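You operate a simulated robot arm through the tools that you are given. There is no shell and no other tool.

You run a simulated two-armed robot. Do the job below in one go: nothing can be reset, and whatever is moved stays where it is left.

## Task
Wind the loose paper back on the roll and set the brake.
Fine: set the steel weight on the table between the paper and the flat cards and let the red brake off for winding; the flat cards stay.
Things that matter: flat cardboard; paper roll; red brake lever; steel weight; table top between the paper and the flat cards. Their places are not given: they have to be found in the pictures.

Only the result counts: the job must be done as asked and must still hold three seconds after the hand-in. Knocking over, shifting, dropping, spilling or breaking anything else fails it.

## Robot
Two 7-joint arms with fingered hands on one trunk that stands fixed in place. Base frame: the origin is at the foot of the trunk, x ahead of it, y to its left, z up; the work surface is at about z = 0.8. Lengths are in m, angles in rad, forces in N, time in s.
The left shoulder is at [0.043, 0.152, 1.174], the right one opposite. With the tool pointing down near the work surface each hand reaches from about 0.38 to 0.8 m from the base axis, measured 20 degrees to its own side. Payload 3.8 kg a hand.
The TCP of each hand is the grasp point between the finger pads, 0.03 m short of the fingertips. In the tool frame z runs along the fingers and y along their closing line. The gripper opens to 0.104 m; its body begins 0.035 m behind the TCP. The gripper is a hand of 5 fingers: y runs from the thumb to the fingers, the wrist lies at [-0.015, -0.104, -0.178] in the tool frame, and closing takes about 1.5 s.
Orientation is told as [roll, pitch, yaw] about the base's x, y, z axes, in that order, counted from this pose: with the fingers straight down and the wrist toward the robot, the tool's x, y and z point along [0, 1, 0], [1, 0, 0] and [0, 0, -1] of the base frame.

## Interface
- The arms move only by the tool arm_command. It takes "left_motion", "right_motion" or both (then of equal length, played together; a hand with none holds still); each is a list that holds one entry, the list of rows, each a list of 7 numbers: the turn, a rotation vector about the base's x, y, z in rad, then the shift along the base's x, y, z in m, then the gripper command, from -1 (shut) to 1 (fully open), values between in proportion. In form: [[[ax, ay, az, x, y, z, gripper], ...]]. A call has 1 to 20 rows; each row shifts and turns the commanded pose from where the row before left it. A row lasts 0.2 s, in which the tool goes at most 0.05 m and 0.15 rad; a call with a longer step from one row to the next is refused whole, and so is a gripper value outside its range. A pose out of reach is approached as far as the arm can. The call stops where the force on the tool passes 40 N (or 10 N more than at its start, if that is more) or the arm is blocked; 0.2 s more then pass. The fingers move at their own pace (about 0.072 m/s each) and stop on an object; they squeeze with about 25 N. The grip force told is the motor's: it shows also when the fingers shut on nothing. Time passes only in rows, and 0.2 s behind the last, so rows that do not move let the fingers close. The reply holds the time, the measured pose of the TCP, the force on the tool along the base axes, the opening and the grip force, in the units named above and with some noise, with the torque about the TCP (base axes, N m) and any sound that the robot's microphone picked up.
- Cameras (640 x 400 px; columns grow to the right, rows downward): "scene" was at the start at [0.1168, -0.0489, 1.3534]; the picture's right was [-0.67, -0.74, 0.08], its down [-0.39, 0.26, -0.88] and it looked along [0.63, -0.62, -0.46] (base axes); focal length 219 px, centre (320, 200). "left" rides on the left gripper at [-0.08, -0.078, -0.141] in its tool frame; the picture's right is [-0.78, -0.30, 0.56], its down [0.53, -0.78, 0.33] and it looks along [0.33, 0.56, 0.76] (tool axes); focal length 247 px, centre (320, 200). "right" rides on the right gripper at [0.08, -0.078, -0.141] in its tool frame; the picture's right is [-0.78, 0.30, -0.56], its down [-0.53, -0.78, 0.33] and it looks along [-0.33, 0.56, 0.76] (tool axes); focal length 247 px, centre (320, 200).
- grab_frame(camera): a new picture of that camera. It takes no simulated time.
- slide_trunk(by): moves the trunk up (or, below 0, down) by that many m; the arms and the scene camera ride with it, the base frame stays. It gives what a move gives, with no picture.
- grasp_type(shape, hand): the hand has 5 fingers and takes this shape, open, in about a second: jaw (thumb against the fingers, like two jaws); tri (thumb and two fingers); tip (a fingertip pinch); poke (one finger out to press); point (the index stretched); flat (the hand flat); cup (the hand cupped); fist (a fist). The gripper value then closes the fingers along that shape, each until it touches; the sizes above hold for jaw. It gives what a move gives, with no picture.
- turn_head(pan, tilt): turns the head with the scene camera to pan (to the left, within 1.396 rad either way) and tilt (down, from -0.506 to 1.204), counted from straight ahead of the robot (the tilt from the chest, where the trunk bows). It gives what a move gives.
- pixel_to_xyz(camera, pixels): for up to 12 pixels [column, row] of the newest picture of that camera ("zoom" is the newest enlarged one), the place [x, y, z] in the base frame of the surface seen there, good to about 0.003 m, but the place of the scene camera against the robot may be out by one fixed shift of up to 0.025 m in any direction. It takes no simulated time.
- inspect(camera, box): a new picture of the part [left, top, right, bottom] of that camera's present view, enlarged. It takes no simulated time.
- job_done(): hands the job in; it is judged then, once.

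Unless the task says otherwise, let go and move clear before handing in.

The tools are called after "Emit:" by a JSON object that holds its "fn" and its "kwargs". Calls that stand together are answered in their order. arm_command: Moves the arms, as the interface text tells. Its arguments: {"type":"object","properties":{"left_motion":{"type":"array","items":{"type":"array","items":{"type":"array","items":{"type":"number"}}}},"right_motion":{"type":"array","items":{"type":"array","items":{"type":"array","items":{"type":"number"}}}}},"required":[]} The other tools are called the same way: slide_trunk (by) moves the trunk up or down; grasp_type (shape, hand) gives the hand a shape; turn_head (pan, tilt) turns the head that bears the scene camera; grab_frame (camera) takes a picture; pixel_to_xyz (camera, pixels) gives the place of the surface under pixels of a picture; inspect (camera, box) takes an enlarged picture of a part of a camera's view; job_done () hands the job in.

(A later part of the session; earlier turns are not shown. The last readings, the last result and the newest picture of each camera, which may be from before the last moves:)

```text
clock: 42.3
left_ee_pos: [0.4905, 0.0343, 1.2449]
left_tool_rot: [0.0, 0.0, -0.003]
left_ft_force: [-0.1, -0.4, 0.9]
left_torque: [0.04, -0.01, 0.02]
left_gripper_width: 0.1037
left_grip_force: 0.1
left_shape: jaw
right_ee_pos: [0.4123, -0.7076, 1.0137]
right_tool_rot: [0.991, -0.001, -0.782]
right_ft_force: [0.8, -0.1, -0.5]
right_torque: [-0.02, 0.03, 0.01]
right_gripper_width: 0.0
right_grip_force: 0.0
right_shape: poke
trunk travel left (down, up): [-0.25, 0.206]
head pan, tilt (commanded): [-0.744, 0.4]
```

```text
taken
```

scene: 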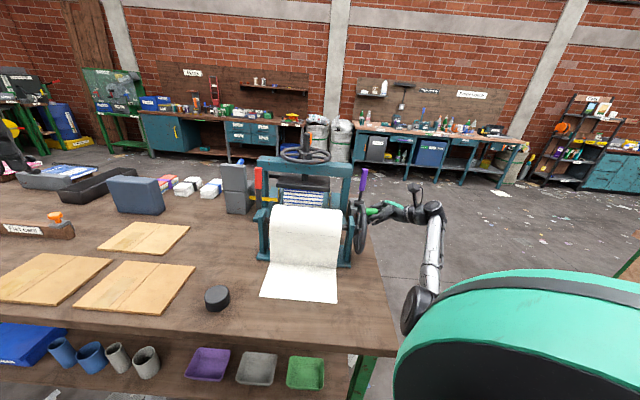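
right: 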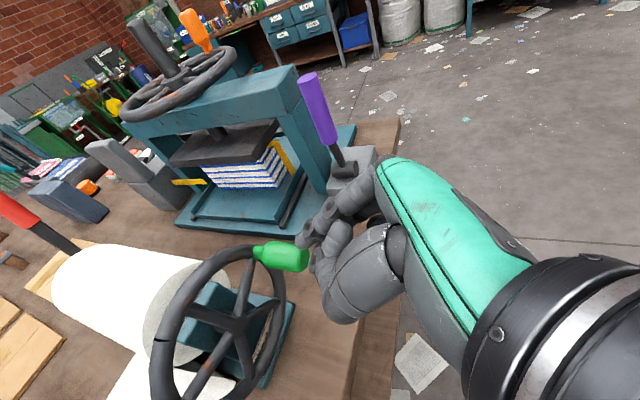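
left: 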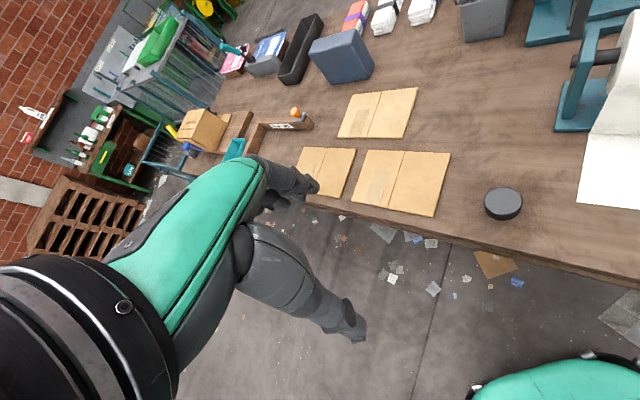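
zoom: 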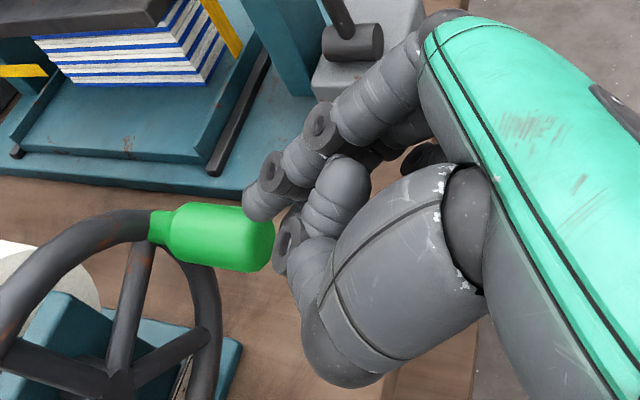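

The poke fingertip sits about 0.02 m beyond the TCP on its axis, with the thumb tip about 0.03 m behind it. I try the "point" shape too, to see whether its index stands out more.

Emit:
{"fn": "grasp_type", "kwargs": {"hand": "right", "shape": "point"}}

Emit:
{"fn": "inspect", "kwargs": {"camera": "right", "box": [240, 130, 400, 330]}}

Emit:
{"fn": "inspect", "kwargs": {"camera": "scene", "box": [340, 150, 460, 250]}}

Emit:
{"fn": "grab_frame", "kwargs": {"camera": "right"}}

```text
clock: 43.2
left_ee_pos: [0.4903, 0.0363, 1.2449]
left_tool_rot: [-0.001, -0.002, -0.003]
left_ft_force: [-0.1, 0.5, 0.2]
left_torque: [0.02, 0.01, -0.02]
left_gripper_width: 0.1037
left_grip_force: 0.1
left_shape: jaw
right_ee_pos: [0.4122, -0.708, 1.0133]
right_tool_rot: [0.991, -0.001, -0.782]
right_ft_force: [0.8, 0.4, 0.5]
right_torque: [0.02, 0.02, 0.03]
right_gripper_width: 0.0
right_grip_force: 0.0
right_shape: point
trunk travel left (down, up): [-0.25, 0.206]
head pan, tilt (commanded): [-0.744, 0.4]
```

```text
2.00 times, centred on (320, 230) of right
```

zoom: 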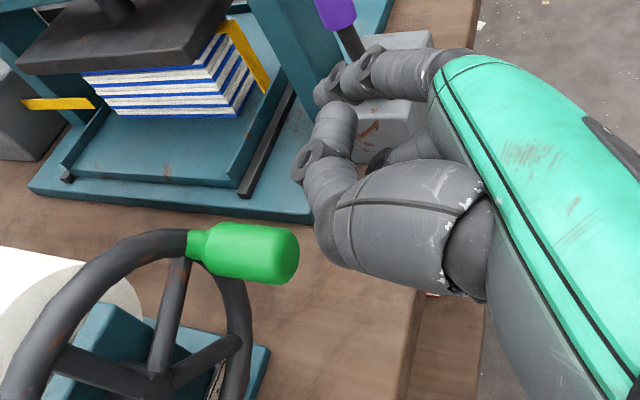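

```text
4.00 times, centred on (400, 200) of scene
```

zoom: 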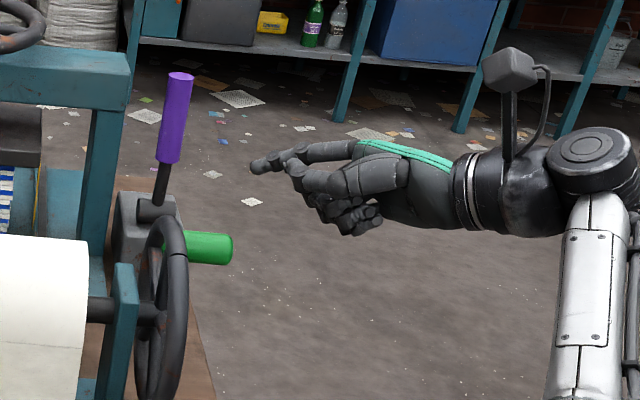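

```text
taken
```

right: 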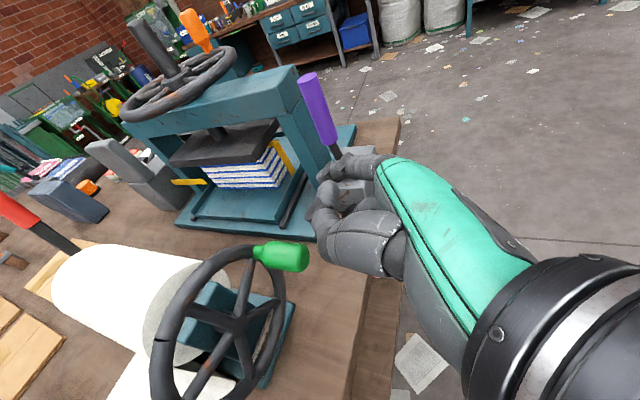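

In the point shape the index stands forward at (321,176) with the thumb tip at (310,212). I measure both.

Emit:
{"fn": "pixel_to_xyz", "kwargs": {"camera": "right", "pixels": [[320, 177], [324, 172], [330, 168], [345, 162], [360, 162], [310, 212], [315, 205], [325, 190], [316, 225], [330, 240]]}}

Emit:
{"fn": "inspect", "kwargs": {"camera": "right", "box": [290, 140, 390, 260]}}

```text
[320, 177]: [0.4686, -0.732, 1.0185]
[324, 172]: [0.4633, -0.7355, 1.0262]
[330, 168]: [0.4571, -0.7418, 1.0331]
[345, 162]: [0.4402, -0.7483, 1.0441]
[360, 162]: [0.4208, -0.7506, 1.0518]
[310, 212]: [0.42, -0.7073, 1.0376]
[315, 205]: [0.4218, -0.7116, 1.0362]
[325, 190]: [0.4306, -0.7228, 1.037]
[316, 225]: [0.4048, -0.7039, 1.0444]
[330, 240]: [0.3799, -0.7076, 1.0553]
```

```text
3.33 times, centred on (340, 200) of right
```

zoom: 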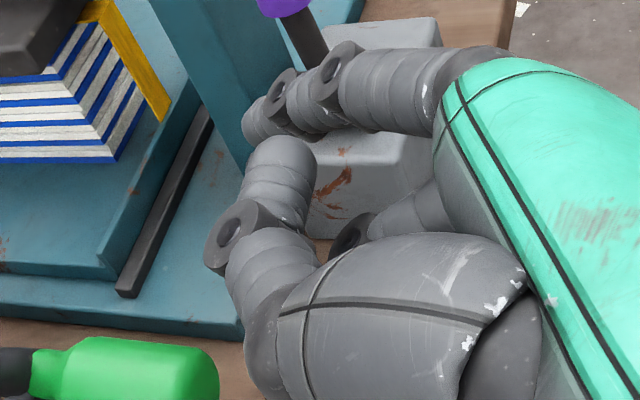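

Pushing through the spokes leaves too little room beside the thumb. Better: wrap the knob like a crank handle, as worked on the lever, with the hand pointing straight down and the fingers across the knob. I go back to the jaw shape and turn the hand upright above the knob.

Emit:
{"fn": "grasp_type", "kwargs": {"hand": "right", "shape": "jaw"}}

Emit:
{"fn": "arm_command", "kwargs": {"right_motion": [[[-0.1, 0.1, 0, 0.005, 0.005, 0.0125, 0.6], [-0.1, 0.1, 0, 0.005, 0.005, 0.0125, 0.6], [-0.1, 0.1, 0, 0.005, 0.005, 0.0125, 0.6], [-0.1, 0.1, 0, 0.005, 0.005, 0.0125, 0.6], [-0.1, 0.1, 0, 0.005, 0.005, 0.0125, 0.6], [-0.1, 0.1, 0, 0.005, 0.005, 0.0125, 0.6], [-0.1, 0.1, 0, 0.005, 0.005, 0.0125, 0.6], [0, 0, 0, 0, 0, 0, 0.6]]]}}

Emit:
{"fn": "grab_frame", "kwargs": {"camera": "right"}}

Emit:
{"fn": "inspect", "kwargs": {"camera": "scene", "box": [310, 110, 470, 270]}}

```text
clock: 44.1
left_ee_pos: [0.4891, 0.035, 1.2451]
left_tool_rot: [0.0, -0.001, -0.003]
left_ft_force: [-0.4, -0.5, -0.3]
left_torque: [0.0, -0.01, -0.01]
left_gripper_width: 0.1039
left_grip_force: 0.0
left_shape: jaw
right_ee_pos: [0.4122, -0.708, 1.0124]
right_tool_rot: [0.992, -0.003, -0.782]
right_ft_force: [0.2, -0.1, -0.2]
right_torque: [-0.02, 0.02, -0.02]
right_gripper_width: 0.104
right_grip_force: 0.1
right_shape: jaw
trunk travel left (down, up): [-0.25, 0.206]
head pan, tilt (commanded): [-0.744, 0.4]
```

```text
clock: 45.9
left_ee_pos: [0.4897, 0.0351, 1.244]
left_tool_rot: [-0.001, 0.001, -0.006]
left_ft_force: [-1.1, -0.4, -0.1]
left_torque: [-0.02, -0.02, -0.01]
left_gripper_width: 0.1037
left_grip_force: 0.2
left_shape: jaw
right_ee_pos: [0.4467, -0.674, 1.1023]
right_tool_rot: [0.0, 0.002, -0.781]
right_ft_force: [0.1, -0.1, -0.1]
right_torque: [0.01, 0.01, -0.01]
right_gripper_width: 0.0834
right_grip_force: 0.0
right_shape: jaw
trunk travel left (down, up): [-0.25, 0.206]
head pan, tilt (commanded): [-0.744, 0.4]
```

```text
taken
```

right: 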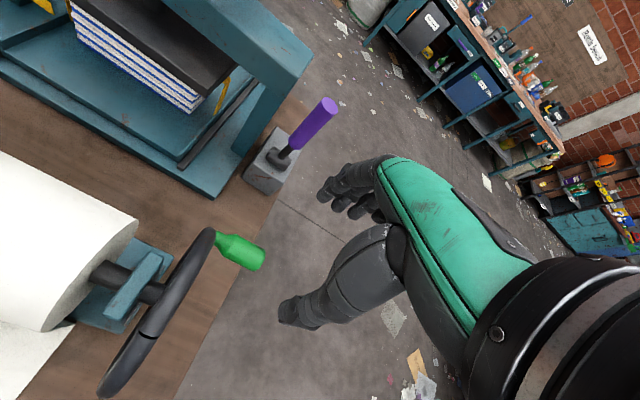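

```text
2.50 times, centred on (390, 190) of scene
```

zoom: 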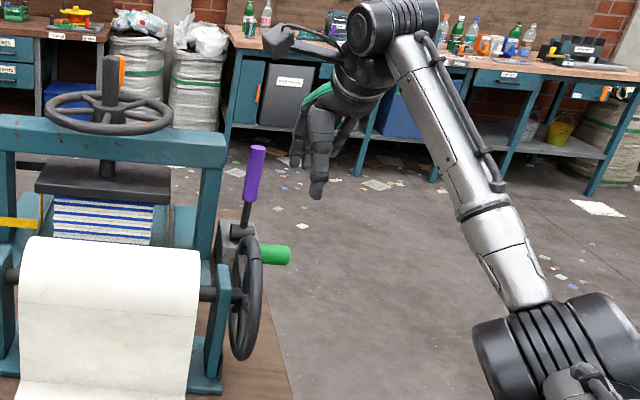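

The hand is upright above the knob's outer end. I zoom on the fingers to see which of them will meet the knob.

Emit:
{"fn": "inspect", "kwargs": {"camera": "right", "box": [260, 150, 420, 340]}}

Emit:
{"fn": "pixel_to_xyz", "kwargs": {"camera": "right", "pixels": [[324, 197], [335, 200], [340, 205], [352, 208], [360, 212], [373, 212], [283, 312], [290, 318], [335, 185], [350, 175], [215, 235], [238, 250]]}}

```text
2.11 times, centred on (340, 245) of right
```

zoom: 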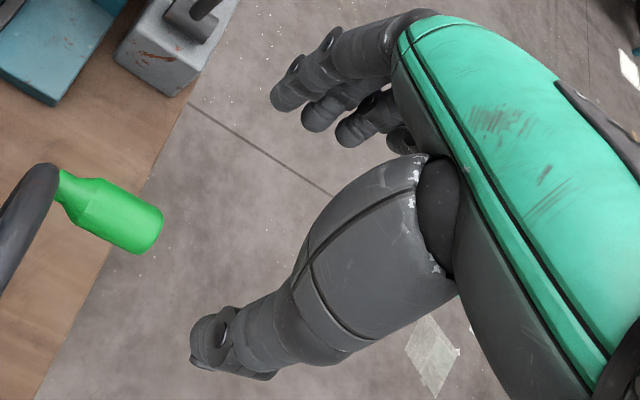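

```text
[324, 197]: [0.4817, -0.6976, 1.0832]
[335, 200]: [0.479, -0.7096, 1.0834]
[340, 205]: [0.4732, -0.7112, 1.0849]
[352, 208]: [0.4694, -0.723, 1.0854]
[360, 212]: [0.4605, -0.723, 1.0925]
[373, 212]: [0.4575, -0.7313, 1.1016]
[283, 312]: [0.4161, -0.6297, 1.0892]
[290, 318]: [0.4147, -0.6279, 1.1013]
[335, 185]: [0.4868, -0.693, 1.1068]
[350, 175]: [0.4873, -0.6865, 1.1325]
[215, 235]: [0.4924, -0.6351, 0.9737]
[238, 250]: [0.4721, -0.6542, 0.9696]
```

The index (opposite the thumb) is at the hand's inner edge, so I place the TCP at l≈-0.133 so index and middle finger both wrap the knob, then descend over it.

Emit:
{"fn": "arm_command", "kwargs": {"right_motion": [[[0, 0, 0, 0.0119, 0.0076, 0, 0.5], [0, 0, 0, 0.0119, 0.0077, -0.015, 0.5], [0, 0, 0, 0, 0, -0.03, 0.5], [0, 0, 0, 0, 0, -0.03, 0.5], [0, 0, 0, 0, 0, -0.03, 0.5], [0, 0, 0, 0, 0, -0.02, 0.5], [0, 0, 0, 0, 0, -0.012, 0.5], [0, 0, 0, 0, 0, 0, 0.5]]]}}

Emit:
{"fn": "grab_frame", "kwargs": {"camera": "right"}}

Emit:
{"fn": "inspect", "kwargs": {"camera": "scene", "box": [310, 130, 450, 270]}}

```text
clock: 47.7
left_ee_pos: [0.491, 0.0363, 1.2449]
left_tool_rot: [-0.001, 0.001, -0.004]
left_ft_force: [0.1, 0.0, -0.3]
left_torque: [-0.03, 0.01, 0.02]
left_gripper_width: 0.1037
left_grip_force: 0.1
left_shape: jaw
right_ee_pos: [0.472, -0.6564, 0.9663]
right_tool_rot: [0.001, 0.001, -0.782]
right_ft_force: [1.2, -0.1, -0.6]
right_torque: [0.01, -0.02, 0.01]
right_gripper_width: 0.0783
right_grip_force: 0.1
right_shape: jaw
trunk travel left (down, up): [-0.25, 0.206]
head pan, tilt (commanded): [-0.744, 0.4]
```

```text
taken
```

right: 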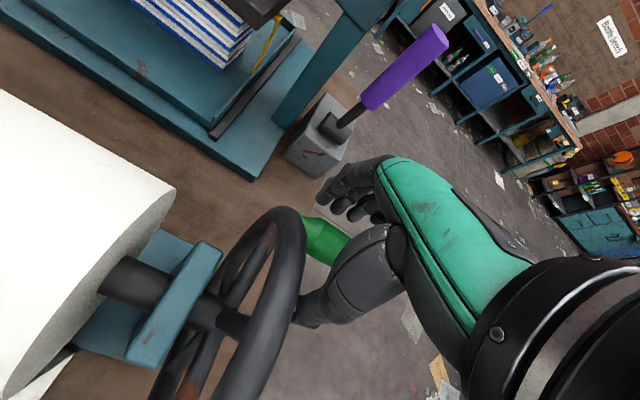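

```text
2.86 times, centred on (380, 200) of scene
```

zoom: 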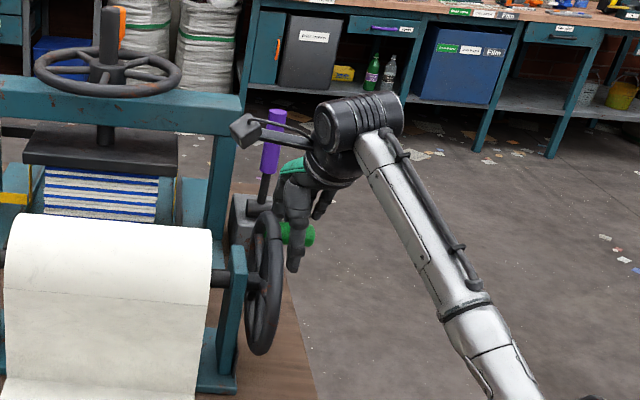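

The hand straddles the knob (325,238) with thumb near and fingers far. I close to wrap it.

Emit:
{"fn": "arm_command", "kwargs": {"right_motion": [[[0, 0, 0, 0, 0, -0.002, 0.2], [0, 0, 0, 0, 0, 0, -0.1], [0, 0, 0, 0, 0, 0, -0.4], [0, 0, 0, 0, 0, 0, -0.7], [0, 0, 0, 0, 0, 0, -1], [0, 0, 0, 0, 0, 0, -1], [0, 0, 0, 0, 0, 0, -1]]]}}

Emit:
{"fn": "grab_frame", "kwargs": {"camera": "right"}}

Emit:
{"fn": "inspect", "kwargs": {"camera": "scene", "box": [310, 130, 450, 270]}}

```text
clock: 49.3
left_ee_pos: [0.4894, 0.0357, 1.2449]
left_tool_rot: [0.001, -0.001, -0.002]
left_ft_force: [-0.1, 0.4, 0.5]
left_torque: [0.01, 0.01, 0.02]
left_gripper_width: 0.1036
left_grip_force: 0.0
left_shape: jaw
right_ee_pos: [0.4697, -0.6562, 0.9635]
right_tool_rot: [0.001, 0.004, -0.78]
right_ft_force: [-7.8, 6.5, -5.6]
right_torque: [0.07, 0.03, 0.02]
right_gripper_width: 0.015
right_grip_force: 25.0
right_shape: jaw
trunk travel left (down, up): [-0.25, 0.206]
head pan, tilt (commanded): [-0.744, 0.4]
```

```text
taken
```

right: 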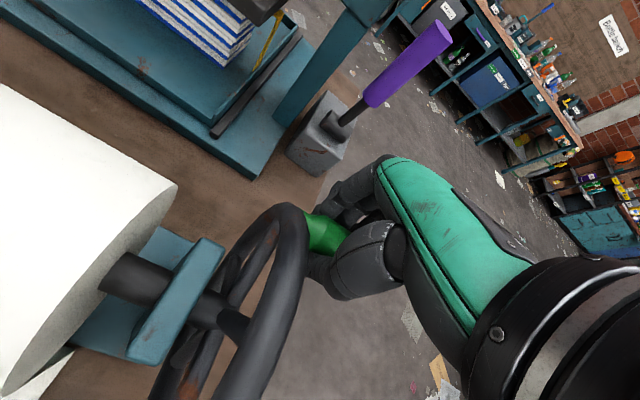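

```text
2.86 times, centred on (380, 200) of scene
```

zoom: 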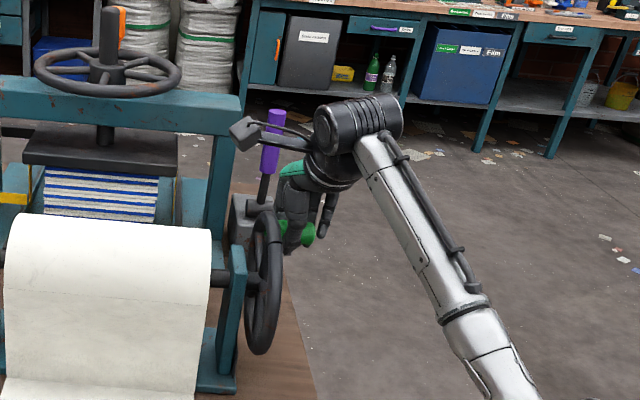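

The fingers have wrapped the knob (opening 0.015, 25 N). I turn it down 0.4 rad along its circle and check that the knob follows.

Emit:
{"fn": "arm_command", "kwargs": {"right_motion": [[[0, 0, 0, -0.001, 0.001, -0.0068, -1], [0, 0, 0, 0.0007, -0.0007, -0.0069, -1], [0, 0, 0, 0.0004, -0.0004, -0.0071, -1], [0, 0, 0, 0, 0, -0.0071, -1], [0, 0, 0, 0, 0, 0, -1]]]}}

Emit:
{"fn": "grab_frame", "kwargs": {"camera": "right"}}

Emit:
{"fn": "inspect", "kwargs": {"camera": "scene", "box": [240, 130, 440, 320]}}

```text
clock: 50.5
left_ee_pos: [0.4886, 0.0367, 1.2449]
left_tool_rot: [-0.001, 0.002, -0.004]
left_ft_force: [-0.2, -0.8, -0.4]
left_torque: [0.0, -0.02, 0.0]
left_gripper_width: 0.1039
left_grip_force: 0.1
left_shape: jaw
right_ee_pos: [0.4716, -0.6572, 0.937]
right_tool_rot: [0.001, 0.0, -0.782]
right_ft_force: [-1.7, -0.4, 0.8]
right_torque: [0.03, -0.02, -0.03]
right_gripper_width: 0.0139
right_grip_force: 24.9
right_shape: jaw
trunk travel left (down, up): [-0.25, 0.206]
head pan, tilt (commanded): [-0.744, 0.4]
```

```text
taken
```

right: 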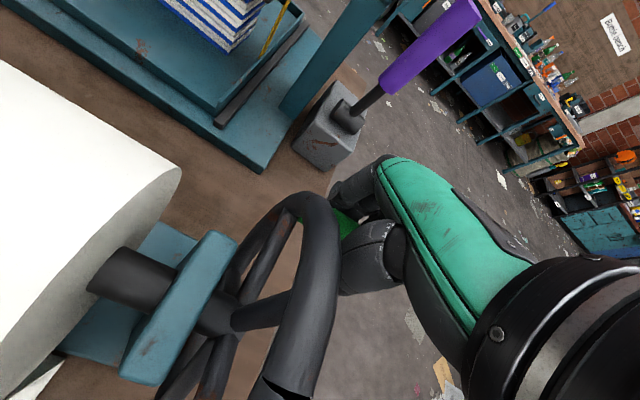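

```text
2.11 times, centred on (340, 225) of scene
```

zoom: 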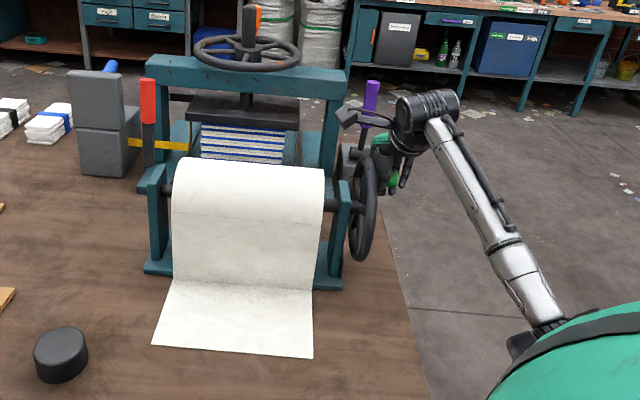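

The knob followed and the sheet's edge moved inward (forces under 2 N). I continue the circle down toward the bottom.

Emit:
{"fn": "arm_command", "kwargs": {"right_motion": [[[0, 0, 0, -0.0006, 0.0006, -0.0071, -1], [0, 0, 0, -0.0011, 0.0011, -0.0069, -1], [0, 0, 0, -0.0016, 0.0016, -0.0067, -1], [0, 0, 0, -0.0021, 0.0021, -0.0065, -1], [0, 0, 0, -0.0024, 0.0024, -0.0062, -1], [0, 0, 0, -0.0029, 0.0029, -0.0058, -1], [0, 0, 0, 0, 0, 0, -1]]]}}

Emit:
{"fn": "grab_frame", "kwargs": {"camera": "right"}}

Emit:
{"fn": "inspect", "kwargs": {"camera": "scene", "box": [240, 130, 440, 320]}}

```text
clock: 52.1
left_ee_pos: [0.4934, 0.032, 1.2425]
left_tool_rot: [0.003, 0.003, -0.004]
left_ft_force: [0.7, 0.4, 0.3]
left_torque: [-0.02, 0.03, 0.0]
left_gripper_width: 0.1037
left_grip_force: 0.1
left_shape: jaw
right_ee_pos: [0.4638, -0.6504, 0.8923]
right_tool_rot: [0.0, 0.007, -0.782]
right_ft_force: [15.6, -19.9, -9.9]
right_torque: [0.36, 0.31, -0.14]
right_gripper_width: 0.0132
right_grip_force: 24.5
right_shape: jaw
trunk travel left (down, up): [-0.25, 0.206]
head pan, tilt (commanded): [-0.744, 0.4]
```

```text
taken
```

right: 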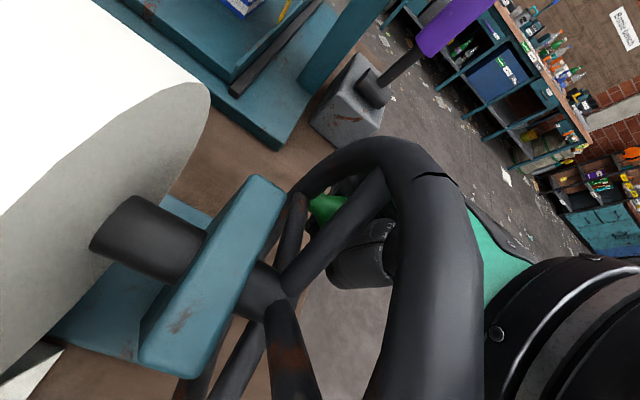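

```text
2.11 times, centred on (340, 225) of scene
```

zoom: 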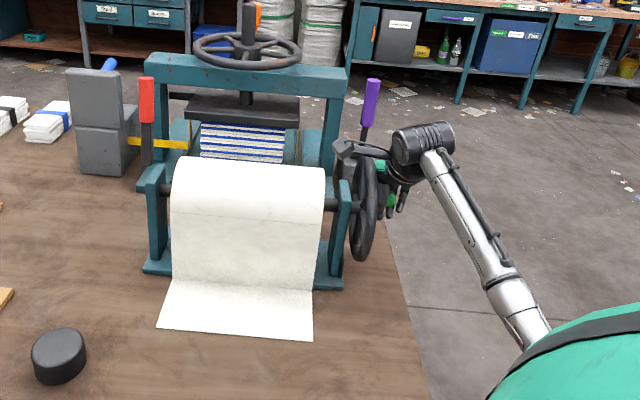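

The paper is clearly shorter now (edge at 160–313, 327–340 in the zoom), but about 26 N pulls the hand radially outward, so the true circle lies further out here. I measure where the knob is now.

Emit:
{"fn": "pixel_to_xyz", "kwargs": {"camera": "right", "pixels": [[325, 205], [330, 212], [320, 200], [275, 300], [285, 295], [430, 170], [300, 215], [370, 190], [350, 220]]}}

Emit:
{"fn": "inspect", "kwargs": {"camera": "scene", "box": [330, 170, 420, 260]}}

Emit:
{"fn": "pixel_to_xyz", "kwargs": {"camera": "scene", "pixels": [[374, 225], [373, 222], [376, 228], [361, 206], [361, 253], [360, 230], [350, 205]]}}

```text
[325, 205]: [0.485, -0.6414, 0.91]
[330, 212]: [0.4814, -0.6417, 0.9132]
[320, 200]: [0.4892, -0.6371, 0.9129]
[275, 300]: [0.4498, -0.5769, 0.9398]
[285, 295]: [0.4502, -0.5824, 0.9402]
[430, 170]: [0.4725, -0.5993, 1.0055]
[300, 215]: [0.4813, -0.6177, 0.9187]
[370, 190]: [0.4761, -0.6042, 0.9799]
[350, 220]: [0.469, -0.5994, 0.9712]
```

```text
4.44 times, centred on (375, 215) of scene
```

zoom: 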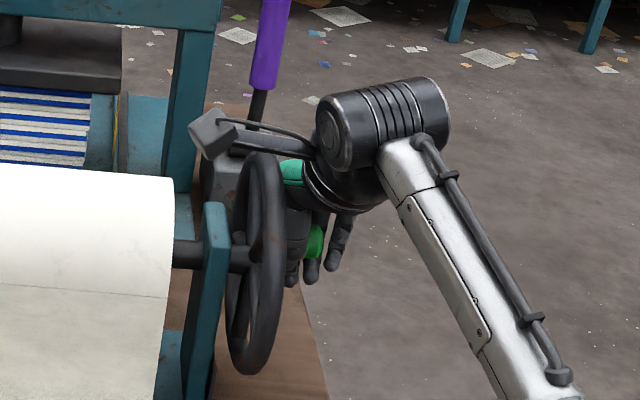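

```text
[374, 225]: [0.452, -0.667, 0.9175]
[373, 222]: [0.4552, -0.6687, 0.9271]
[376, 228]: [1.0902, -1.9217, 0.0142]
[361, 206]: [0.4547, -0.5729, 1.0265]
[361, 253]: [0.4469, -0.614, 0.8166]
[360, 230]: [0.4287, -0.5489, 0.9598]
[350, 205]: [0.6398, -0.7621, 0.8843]
```

The knob is at about f 0.797, z 0.900 (0.47 rad below level), sitting slightly higher in my grip than before. I re-centre the command on the measured pose and follow the corrected circle further.

Emit:
{"fn": "arm_command", "kwargs": {"right_motion": [[[0, 0, 0, 0.0029, -0.0039, -0.0055, -1], [0, 0, 0, -0.0026, 0.0026, -0.0064, -1], [0, 0, 0, -0.003, 0.003, -0.0061, -1], [0, 0, 0, -0.0035, 0.0035, -0.0055, -1], [0, 0, 0, -0.0038, 0.0038, -0.0051, -1], [0, 0, 0, 0, 0, 0, -1]]]}}

Emit:
{"fn": "grab_frame", "kwargs": {"camera": "right"}}

Emit:
{"fn": "inspect", "kwargs": {"camera": "scene", "box": [240, 130, 440, 320]}}

```text
clock: 53.5
left_ee_pos: [0.493, 0.0319, 1.242]
left_tool_rot: [0.003, 0.002, -0.003]
left_ft_force: [-0.3, -0.2, 0.0]
left_torque: [-0.02, 0.01, 0.06]
left_gripper_width: 0.1036
left_grip_force: 0.1
left_shape: jaw
right_ee_pos: [0.4523, -0.6384, 0.864]
right_tool_rot: [0.003, 0.008, -0.781]
right_ft_force: [9.7, -13.4, -13.0]
right_torque: [0.47, 0.44, -0.16]
right_gripper_width: 0.0129
right_grip_force: 24.9
right_shape: jaw
trunk travel left (down, up): [-0.25, 0.206]
head pan, tilt (commanded): [-0.744, 0.4]
```

```text
taken
```

right: 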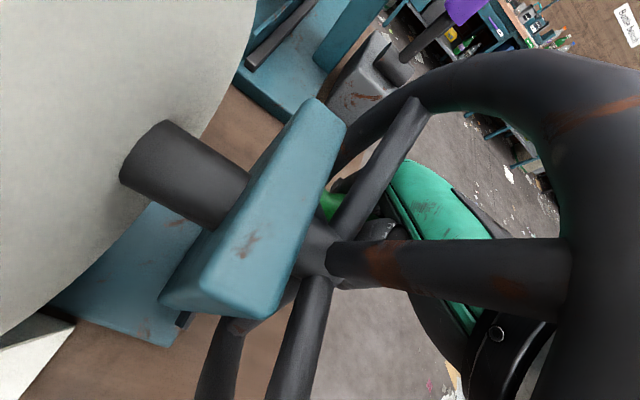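

```text
2.11 times, centred on (340, 225) of scene
```

zoom: 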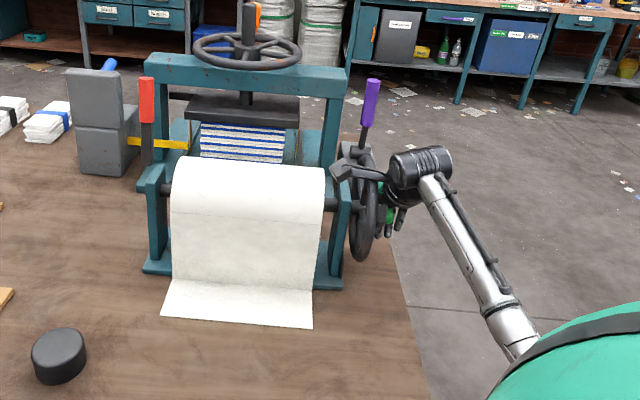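

The paper keeps shortening, but my hand camera's stalk is coming close to the wheel's rim. I tilt the hand 0.48 rad outward (about the f axis) while holding the knob, so that wrist and stalk stay outside the wheel.

Emit:
{"fn": "arm_command", "kwargs": {"right_motion": [[[0.0849, -0.0849, 0, -0.0003, -0.0025, -0.004, -1], [0.0849, -0.0849, 0, -0.0014, -0.0014, 0, -1], [0.0849, -0.0849, 0, -0.0014, -0.0014, 0, -1], [0.0849, -0.0849, 0, -0.0014, -0.0014, 0, -1], [0, 0, 0, 0, 0, 0, -1]]]}}

Emit:
{"fn": "grab_frame", "kwargs": {"camera": "right"}}

Emit:
{"fn": "inspect", "kwargs": {"camera": "scene", "box": [320, 150, 440, 270]}}

```text
clock: 54.7
left_ee_pos: [0.4918, 0.0346, 1.2449]
left_tool_rot: [0.0, 0.003, -0.004]
left_ft_force: [-0.5, 0.5, 0.3]
left_torque: [-0.03, -0.01, 0.02]
left_gripper_width: 0.1035
left_grip_force: 0.1
left_shape: jaw
right_ee_pos: [0.4474, -0.6446, 0.8638]
right_tool_rot: [0.482, 0.001, -0.78]
right_ft_force: [9.4, -0.7, -6.6]
right_torque: [0.07, 0.19, 0.08]
right_gripper_width: 0.0127
right_grip_force: 25.1
right_shape: jaw
trunk travel left (down, up): [-0.25, 0.206]
head pan, tilt (commanded): [-0.744, 0.4]
```

```text
taken
```

right: 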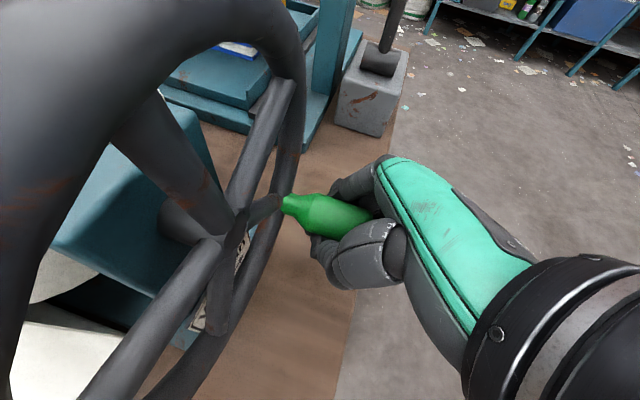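

```text
3.33 times, centred on (380, 210) of scene
```

zoom: 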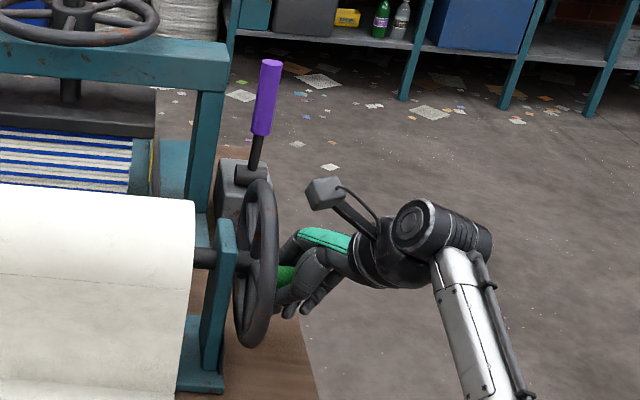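

The hand is tilted, the camera is now outside the wheel and shows the knob (325,213) still held. I measure the knob and hub from here.

Emit:
{"fn": "pixel_to_xyz", "kwargs": {"camera": "right", "pixels": [[300, 205], [325, 210], [345, 215], [325, 200], [320, 225], [285, 203], [235, 230], [245, 222], [270, 110], [290, 150], [190, 310]]}}

```text
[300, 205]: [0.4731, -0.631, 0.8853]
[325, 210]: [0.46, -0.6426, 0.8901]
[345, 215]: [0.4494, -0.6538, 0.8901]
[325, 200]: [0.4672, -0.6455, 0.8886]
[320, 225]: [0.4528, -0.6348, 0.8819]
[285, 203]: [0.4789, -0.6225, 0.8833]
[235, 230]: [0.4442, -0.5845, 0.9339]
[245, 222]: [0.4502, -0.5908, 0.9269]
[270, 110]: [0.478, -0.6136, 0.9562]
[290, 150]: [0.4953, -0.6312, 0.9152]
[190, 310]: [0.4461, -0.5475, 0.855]
```

Knob centre is now f 0.781, z 0.878 (φ ≈ -0.83 rad), and the loads are small. Before the bottom of the circle I check the table edge against my lower fingers.

Emit:
{"fn": "pixel_to_xyz", "kwargs": {"camera": "right", "pixels": [[345, 310], [350, 300], [335, 330], [325, 370], [395, 130], [330, 300], [355, 280], [365, 280], [325, 265], [335, 275]]}}

Emit:
{"fn": "inspect", "kwargs": {"camera": "right", "box": [260, 140, 420, 340]}}

Emit:
{"fn": "inspect", "kwargs": {"camera": "scene", "box": [340, 190, 420, 270]}}

```text
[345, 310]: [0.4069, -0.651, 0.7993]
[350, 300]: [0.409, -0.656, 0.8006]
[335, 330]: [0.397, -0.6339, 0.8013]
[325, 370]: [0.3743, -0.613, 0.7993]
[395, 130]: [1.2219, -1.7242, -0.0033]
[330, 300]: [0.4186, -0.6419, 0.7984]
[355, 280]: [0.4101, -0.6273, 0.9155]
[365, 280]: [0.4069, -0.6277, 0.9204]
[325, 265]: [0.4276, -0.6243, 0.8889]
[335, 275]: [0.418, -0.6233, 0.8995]
```

```text
2.00 times, centred on (340, 240) of right
```

zoom: 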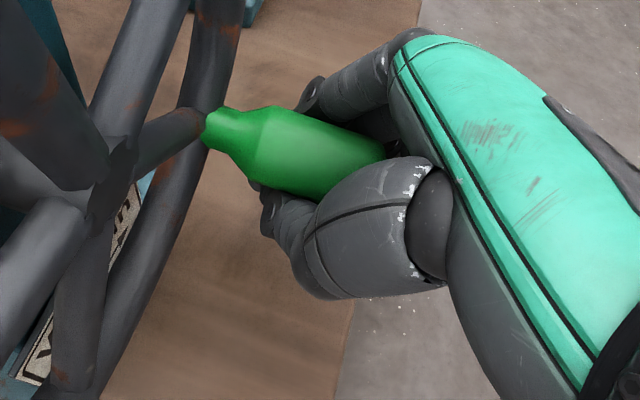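

```text
5.00 times, centred on (380, 230) of scene
```

zoom: 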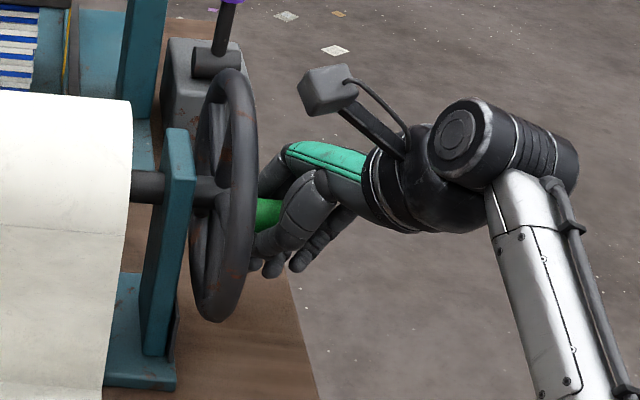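

The table edge is at l≈-0.173, so my lower fingers pass over the table top. I measure the lowest fingertips' height in the scene view.

Emit:
{"fn": "pixel_to_xyz", "kwargs": {"camera": "scene", "pixels": [[367, 242], [371, 242], [371, 243], [376, 241], [375, 242], [377, 238], [368, 240]]}}

```text
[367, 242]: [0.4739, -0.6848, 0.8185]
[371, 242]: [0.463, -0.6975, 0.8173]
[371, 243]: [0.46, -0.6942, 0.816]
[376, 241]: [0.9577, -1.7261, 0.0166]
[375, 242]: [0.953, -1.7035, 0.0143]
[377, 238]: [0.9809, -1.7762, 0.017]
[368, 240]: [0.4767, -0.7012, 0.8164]
```

Those points seem to come from an older scene frame, so I query the newest zoom instead, at the fingertips (275,268), (300,262).

Emit:
{"fn": "pixel_to_xyz", "kwargs": {"camera": "zoom", "pixels": [[275, 266], [274, 270], [300, 265], [297, 262], [256, 264], [265, 215], [225, 185], [335, 240]]}}

```text
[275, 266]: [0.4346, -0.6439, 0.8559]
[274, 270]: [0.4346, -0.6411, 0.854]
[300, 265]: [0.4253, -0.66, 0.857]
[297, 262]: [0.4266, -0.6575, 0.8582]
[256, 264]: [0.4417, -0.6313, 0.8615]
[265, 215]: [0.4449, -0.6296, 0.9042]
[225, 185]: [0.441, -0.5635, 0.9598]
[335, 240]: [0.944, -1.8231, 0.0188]
```

The fingertips are only about 0.03 m below the TCP (z ≈ 0.835), so the bottom of the circle leaves over 1 cm to the table. I continue toward the bottom.

Emit:
{"fn": "arm_command", "kwargs": {"right_motion": [[[0, 0, 0, -0.0041, 0.0041, -0.0043, -1], [0, 0, 0, -0.0043, 0.0043, -0.0036, -1], [0, 0, 0, -0.0046, 0.0046, -0.003, -1], [0, 0, 0, -0.0049, 0.0049, -0.0024, -1], [0, 0, 0, 0, 0, 0, -1]]]}}

Emit:
{"fn": "grab_frame", "kwargs": {"camera": "right"}}

Emit:
{"fn": "inspect", "kwargs": {"camera": "scene", "box": [240, 130, 440, 320]}}

```text
clock: 55.9
left_ee_pos: [0.4933, 0.0338, 1.2433]
left_tool_rot: [0.004, 0.003, -0.003]
left_ft_force: [1.4, -0.4, -0.3]
left_torque: [0.02, 0.01, -0.01]
left_gripper_width: 0.1037
left_grip_force: 0.0
left_shape: jaw
right_ee_pos: [0.429, -0.6289, 0.8483]
right_tool_rot: [0.48, 0.005, -0.782]
right_ft_force: [8.4, -4.0, -15.3]
right_torque: [0.22, 0.36, 0.02]
right_gripper_width: 0.0128
right_grip_force: 24.8
right_shape: jaw
trunk travel left (down, up): [-0.25, 0.206]
head pan, tilt (commanded): [-0.744, 0.4]
```

```text
taken
```

right: 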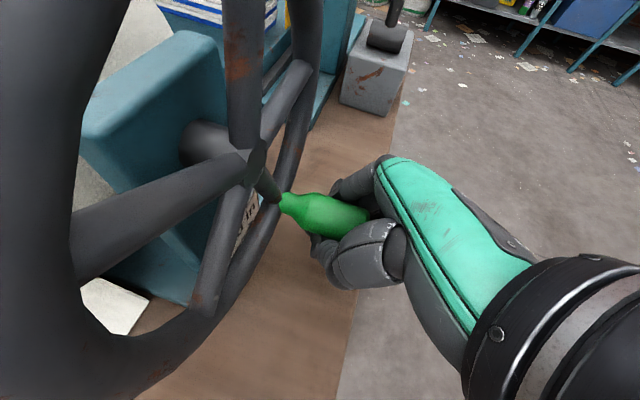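

```text
2.11 times, centred on (340, 225) of scene
```

zoom: 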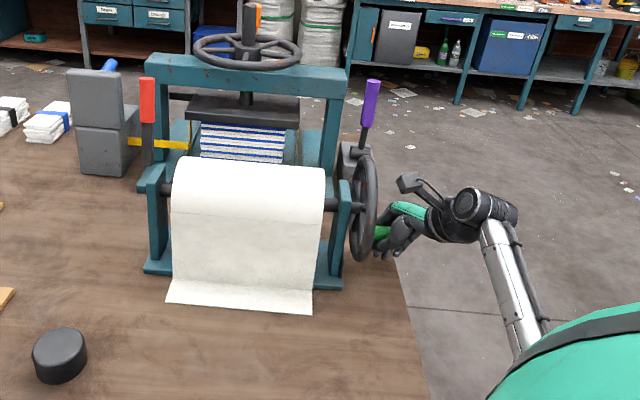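

Going well: the sheet's edge is now at zoom rows 302–312. The knob pulls the hand down about 15 N, so I trim lower; I measure the knob again.

Emit:
{"fn": "pixel_to_xyz", "kwargs": {"camera": "right", "pixels": [[300, 205], [320, 208], [340, 212], [322, 198], [318, 225], [250, 160]]}}

```text
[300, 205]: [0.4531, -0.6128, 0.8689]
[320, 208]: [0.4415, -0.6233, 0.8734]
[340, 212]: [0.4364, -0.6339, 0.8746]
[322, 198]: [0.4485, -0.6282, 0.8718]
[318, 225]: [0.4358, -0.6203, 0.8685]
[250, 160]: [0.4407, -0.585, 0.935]
```

The knob is at φ ≈ -1.24 rad as planned. I go through the bottom of the circle and start up the near side.

Emit:
{"fn": "arm_command", "kwargs": {"right_motion": [[[0, 0, 0, -0.005, 0.005, -0.0035, -1], [0, 0, 0, -0.0051, 0.0051, -0.0025, -1], [0, 0, 0, -0.0052, 0.0052, -0.0006, -1], [0, 0, 0, -0.0052, 0.0052, 0.0004, -1], [0, 0, 0, -0.0052, 0.0052, 0.001, -1], [0, 0, 0, -0.0051, 0.0051, 0.002, -1], [0, 0, 0, 0, 0, 0, -1]]]}}

Emit:
{"fn": "grab_frame", "kwargs": {"camera": "right"}}

Emit:
{"fn": "inspect", "kwargs": {"camera": "scene", "box": [240, 130, 440, 320]}}

```text
clock: 57.5
left_ee_pos: [0.4903, 0.0329, 1.2444]
left_tool_rot: [0.0, 0.001, -0.003]
left_ft_force: [0.2, 0.3, -0.1]
left_torque: [-0.01, 0.0, 0.01]
left_gripper_width: 0.1036
left_grip_force: 0.0
left_shape: jaw
right_ee_pos: [0.3972, -0.5963, 0.8458]
right_tool_rot: [0.481, 0.003, -0.781]
right_ft_force: [-1.1, -1.9, -14.8]
right_torque: [0.19, 0.26, -0.04]
right_gripper_width: 0.0133
right_grip_force: 25.0
right_shape: jaw
trunk travel left (down, up): [-0.25, 0.206]
head pan, tilt (commanded): [-0.744, 0.4]
```

```text
taken
```

right: 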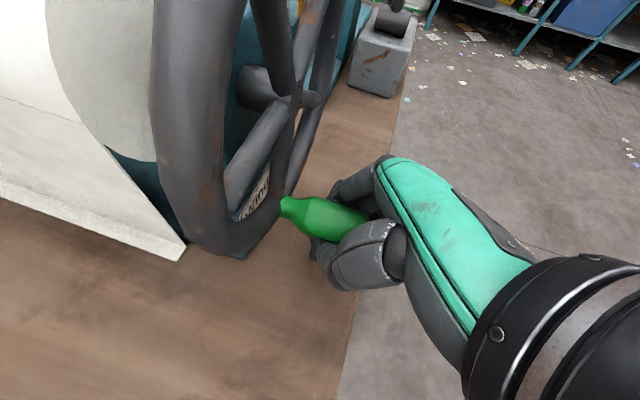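

```text
2.11 times, centred on (340, 225) of scene
```

zoom: 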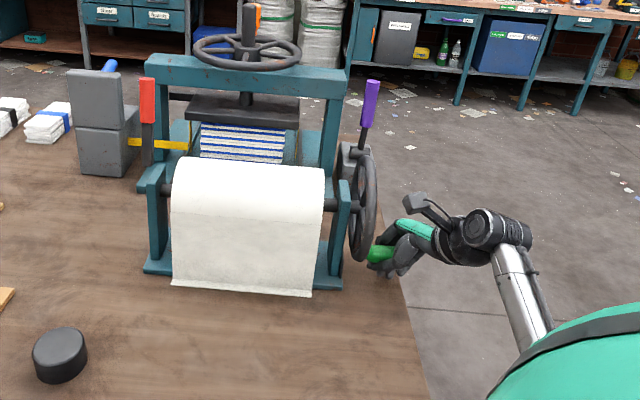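

The sheet now only just reaches the table (zoom row 285–295). I measure the knob and carry on up the near side.

Emit:
{"fn": "pixel_to_xyz", "kwargs": {"camera": "right", "pixels": [[300, 210], [320, 213], [340, 216], [322, 202], [316, 230], [300, 100]]}}

```text
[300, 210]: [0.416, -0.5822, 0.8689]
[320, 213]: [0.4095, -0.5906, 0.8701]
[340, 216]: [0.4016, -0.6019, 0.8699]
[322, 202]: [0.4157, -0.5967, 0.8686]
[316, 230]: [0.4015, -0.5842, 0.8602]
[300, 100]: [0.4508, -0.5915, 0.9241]
```

The knob is at φ ≈ -1.86 rad. I follow the near-side arc upward, adding a little lift to take up slack under the knob.

Emit:
{"fn": "arm_command", "kwargs": {"right_motion": [[[0, 0, 0, -0.005, 0.005, 0.003, -1], [0, 0, 0, -0.0047, 0.0047, 0.004, -1], [0, 0, 0, -0.0045, 0.0045, 0.005, -1], [0, 0, 0, -0.0042, 0.0042, 0.0055, -1], [0, 0, 0, -0.0039, 0.0039, 0.006, -1], [0, 0, 0, -0.0035, 0.0035, 0.0066, -1], [0, 0, 0, 0, 0, 0, -1]]]}}

Emit:
{"fn": "grab_frame", "kwargs": {"camera": "right"}}

Emit:
{"fn": "inspect", "kwargs": {"camera": "scene", "box": [240, 130, 440, 320]}}

```text
clock: 59.1
left_ee_pos: [0.4891, 0.0351, 1.2447]
left_tool_rot: [0.0, -0.001, -0.005]
left_ft_force: [0.2, -0.1, -1.0]
left_torque: [0.0, -0.03, -0.03]
left_gripper_width: 0.1038
left_grip_force: 0.0
left_shape: jaw
right_ee_pos: [0.3701, -0.569, 0.8792]
right_tool_rot: [0.481, 0.001, -0.779]
right_ft_force: [-8.4, 7.8, -12.2]
right_torque: [0.11, 0.24, 0.01]
right_gripper_width: 0.0137
right_grip_force: 25.2
right_shape: jaw
trunk travel left (down, up): [-0.25, 0.206]
head pan, tilt (commanded): [-0.744, 0.4]
```

```text
taken
```

right: 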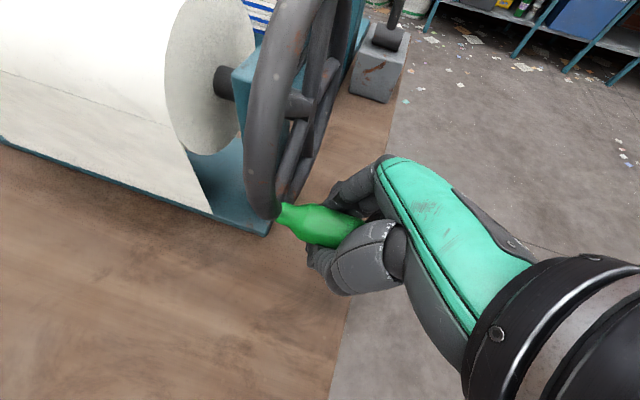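

```text
2.11 times, centred on (340, 225) of scene
```

zoom: 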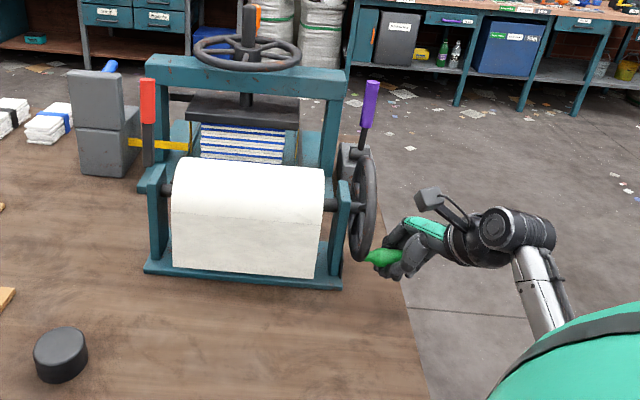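

The sheet now hangs free, its edge at zoom row ~272. I measure the knob and keep winding up the near side.

Emit:
{"fn": "pixel_to_xyz", "kwargs": {"camera": "right", "pixels": [[300, 217], [320, 222], [340, 226], [322, 210], [312, 238], [300, 103]]}}

```text
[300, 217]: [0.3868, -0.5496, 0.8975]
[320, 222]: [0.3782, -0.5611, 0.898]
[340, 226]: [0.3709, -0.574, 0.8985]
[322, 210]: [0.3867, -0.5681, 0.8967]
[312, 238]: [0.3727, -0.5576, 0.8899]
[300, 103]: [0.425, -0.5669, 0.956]
```

The knob is at φ ≈ -2.5 rad. I continue up the near side with the circle trimmed slightly outward.

Emit:
{"fn": "arm_command", "kwargs": {"right_motion": [[[0, 0, 0, -0.004, 0.004, 0.0065, -1], [0, 0, 0, -0.0028, 0.0028, 0.007, -1], [0, 0, 0, -0.0022, 0.0022, 0.0072, -1], [0, 0, 0, -0.0016, 0.0016, 0.0074, -1], [0, 0, 0, -0.0011, 0.0011, 0.0075, -1], [0, 0, 0, -0.0006, 0.0006, 0.0075, -1], [0, 0, 0, 0, 0, 0.0075, -1], [0, 0, 0, 0, 0, 0, -1]]]}}

Emit:
{"fn": "grab_frame", "kwargs": {"camera": "right"}}

Emit:
{"fn": "inspect", "kwargs": {"camera": "scene", "box": [240, 130, 440, 320]}}

```text
clock: 60.9
left_ee_pos: [0.4898, 0.0347, 1.2456]
left_tool_rot: [0.0, 0.0, -0.005]
left_ft_force: [-0.7, -0.4, 0.2]
left_torque: [-0.01, -0.03, -0.01]
left_gripper_width: 0.1038
left_grip_force: 0.1
left_shape: jaw
right_ee_pos: [0.3608, -0.5578, 0.9297]
right_tool_rot: [0.482, -0.002, -0.78]
right_ft_force: [1.2, -1.7, -0.6]
right_torque: [0.07, 0.02, -0.01]
right_gripper_width: 0.0123
right_grip_force: 25.0
right_shape: jaw
trunk travel left (down, up): [-0.25, 0.206]
head pan, tilt (commanded): [-0.744, 0.4]
```

```text
taken
```

right: 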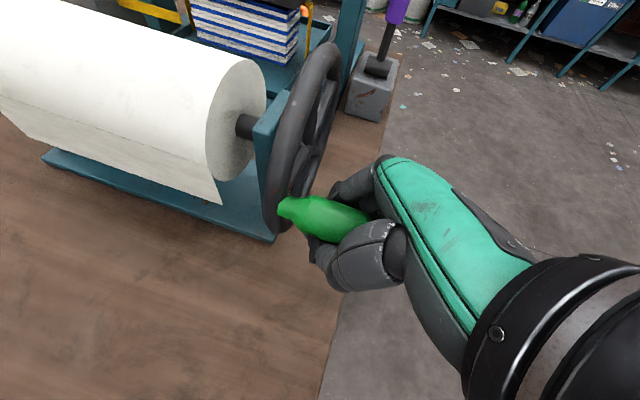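

```text
2.11 times, centred on (340, 225) of scene
```

zoom: 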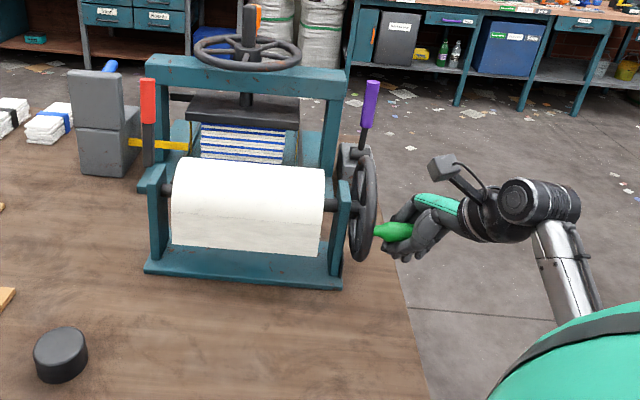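

Only a short flap hangs now (zoom rows 235–255), with very low forces. I measure the knob again and keep going up.

Emit:
{"fn": "pixel_to_xyz", "kwargs": {"camera": "right", "pixels": [[300, 208], [320, 213], [340, 217], [322, 201], [312, 230], [200, 195], [150, 175], [230, 130], [218, 202]]}}

```text
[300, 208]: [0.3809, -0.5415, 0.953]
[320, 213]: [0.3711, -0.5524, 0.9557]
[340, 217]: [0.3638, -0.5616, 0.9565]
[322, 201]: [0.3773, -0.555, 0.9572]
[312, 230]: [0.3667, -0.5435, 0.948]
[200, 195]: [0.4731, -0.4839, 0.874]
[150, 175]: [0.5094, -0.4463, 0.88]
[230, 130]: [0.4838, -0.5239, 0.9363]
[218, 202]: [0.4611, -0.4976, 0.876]
```

The knob is just above level on the near side (φ ≈ -3.3 rad). I continue up and over toward the top.

Emit:
{"fn": "arm_command", "kwargs": {"right_motion": [[[0, 0, 0, 0.0011, -0.0011, 0.0075, -1], [0, 0, 0, 0.0016, -0.0016, 0.0074, -1], [0, 0, 0, 0.0021, -0.0021, 0.0071, -1], [0, 0, 0, 0.0026, -0.0026, 0.0067, -1], [0, 0, 0, 0.003, -0.003, 0.0064, -1], [0, 0, 0, 0.0035, -0.0035, 0.0059, -1], [0, 0, 0, 0, 0, 0, -1]]]}}

Emit:
{"fn": "grab_frame", "kwargs": {"camera": "right"}}

Emit:
{"fn": "inspect", "kwargs": {"camera": "scene", "box": [240, 130, 440, 320]}}

```text
clock: 62.5
left_ee_pos: [0.4903, 0.0347, 1.2443]
left_tool_rot: [0.002, 0.002, -0.003]
left_ft_force: [0.0, -0.1, -0.2]
left_torque: [0.01, 0.01, 0.02]
left_gripper_width: 0.1038
left_grip_force: 0.2
left_shape: jaw
right_ee_pos: [0.3734, -0.5706, 0.9702]
right_tool_rot: [0.48, 0.003, -0.781]
right_ft_force: [2.3, -3.5, -5.9]
right_torque: [0.07, 0.09, -0.02]
right_gripper_width: 0.0121
right_grip_force: 24.8
right_shape: jaw
trunk travel left (down, up): [-0.25, 0.206]
head pan, tilt (commanded): [-0.744, 0.4]
```

```text
taken
```

right: 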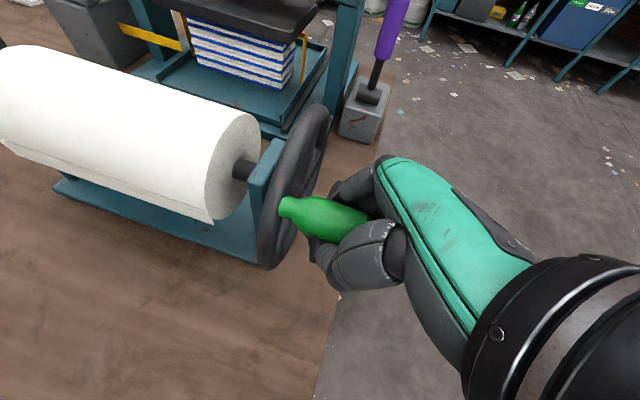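

```text
2.11 times, centred on (340, 225) of scene
```

zoom: 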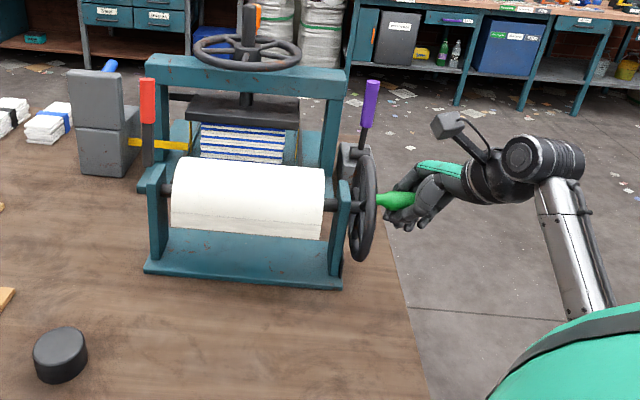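

The flap is nearly gone (a thin line at zoom row 230–238). I continue over the top for the rest.

Emit:
{"fn": "arm_command", "kwargs": {"right_motion": [[[0, 0, 0, 0.0037, -0.0037, 0.0056, -1], [0, 0, 0, 0.0041, -0.0041, 0.005, -1], [0, 0, 0, 0.0044, -0.0044, 0.0045, -1], [0, 0, 0, 0.0047, -0.0047, 0.0038, -1], [0, 0, 0, 0.0049, -0.0049, 0.0032, -1], [0, 0, 0, 0.0051, -0.0051, 0.0025, -1], [0, 0, 0, 0, 0, 0, -1]]]}}

Emit:
{"fn": "grab_frame", "kwargs": {"camera": "right"}}

Emit:
{"fn": "inspect", "kwargs": {"camera": "scene", "box": [240, 130, 440, 320]}}

```text
clock: 63.9
left_ee_pos: [0.4874, 0.0376, 1.2466]
left_tool_rot: [-0.002, -0.003, -0.003]
left_ft_force: [-0.5, -0.1, 0.2]
left_torque: [0.03, 0.04, -0.01]
left_gripper_width: 0.1039
left_grip_force: 0.1
left_shape: jaw
right_ee_pos: [0.3954, -0.5903, 0.9887]
right_tool_rot: [0.477, 0.02, -0.773]
right_ft_force: [-17.1, 17.5, -11.6]
right_torque: [-0.18, -0.11, -0.09]
right_gripper_width: 0.0175
right_grip_force: 25.0
right_shape: jaw
trunk travel left (down, up): [-0.25, 0.206]
head pan, tilt (commanded): [-0.744, 0.4]
stopped in row 6 (right hand): the force on the tool passed its limit at 43 N (the readings are from after the stop); the commanded pose is now the measured one
```

```text
taken
```

right: 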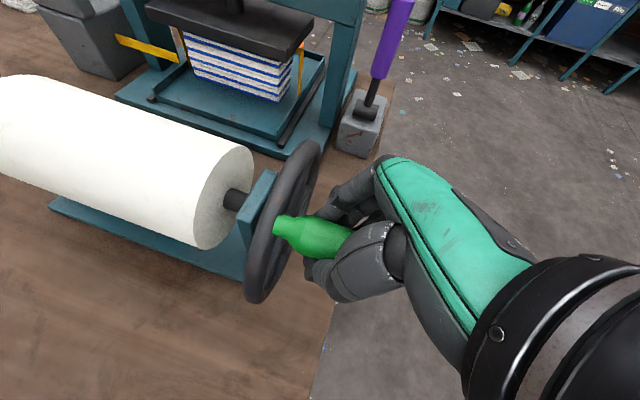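

```text
2.11 times, centred on (340, 225) of scene
```

zoom: 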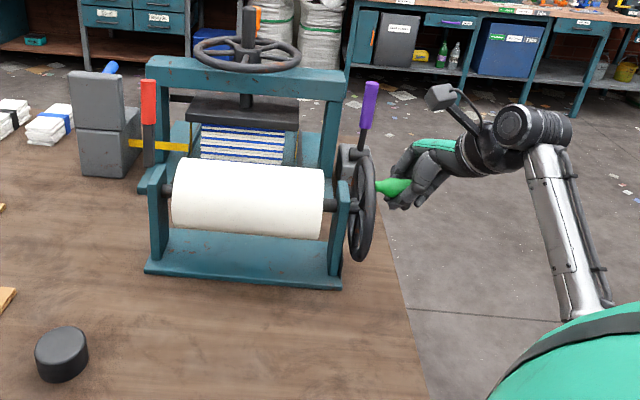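

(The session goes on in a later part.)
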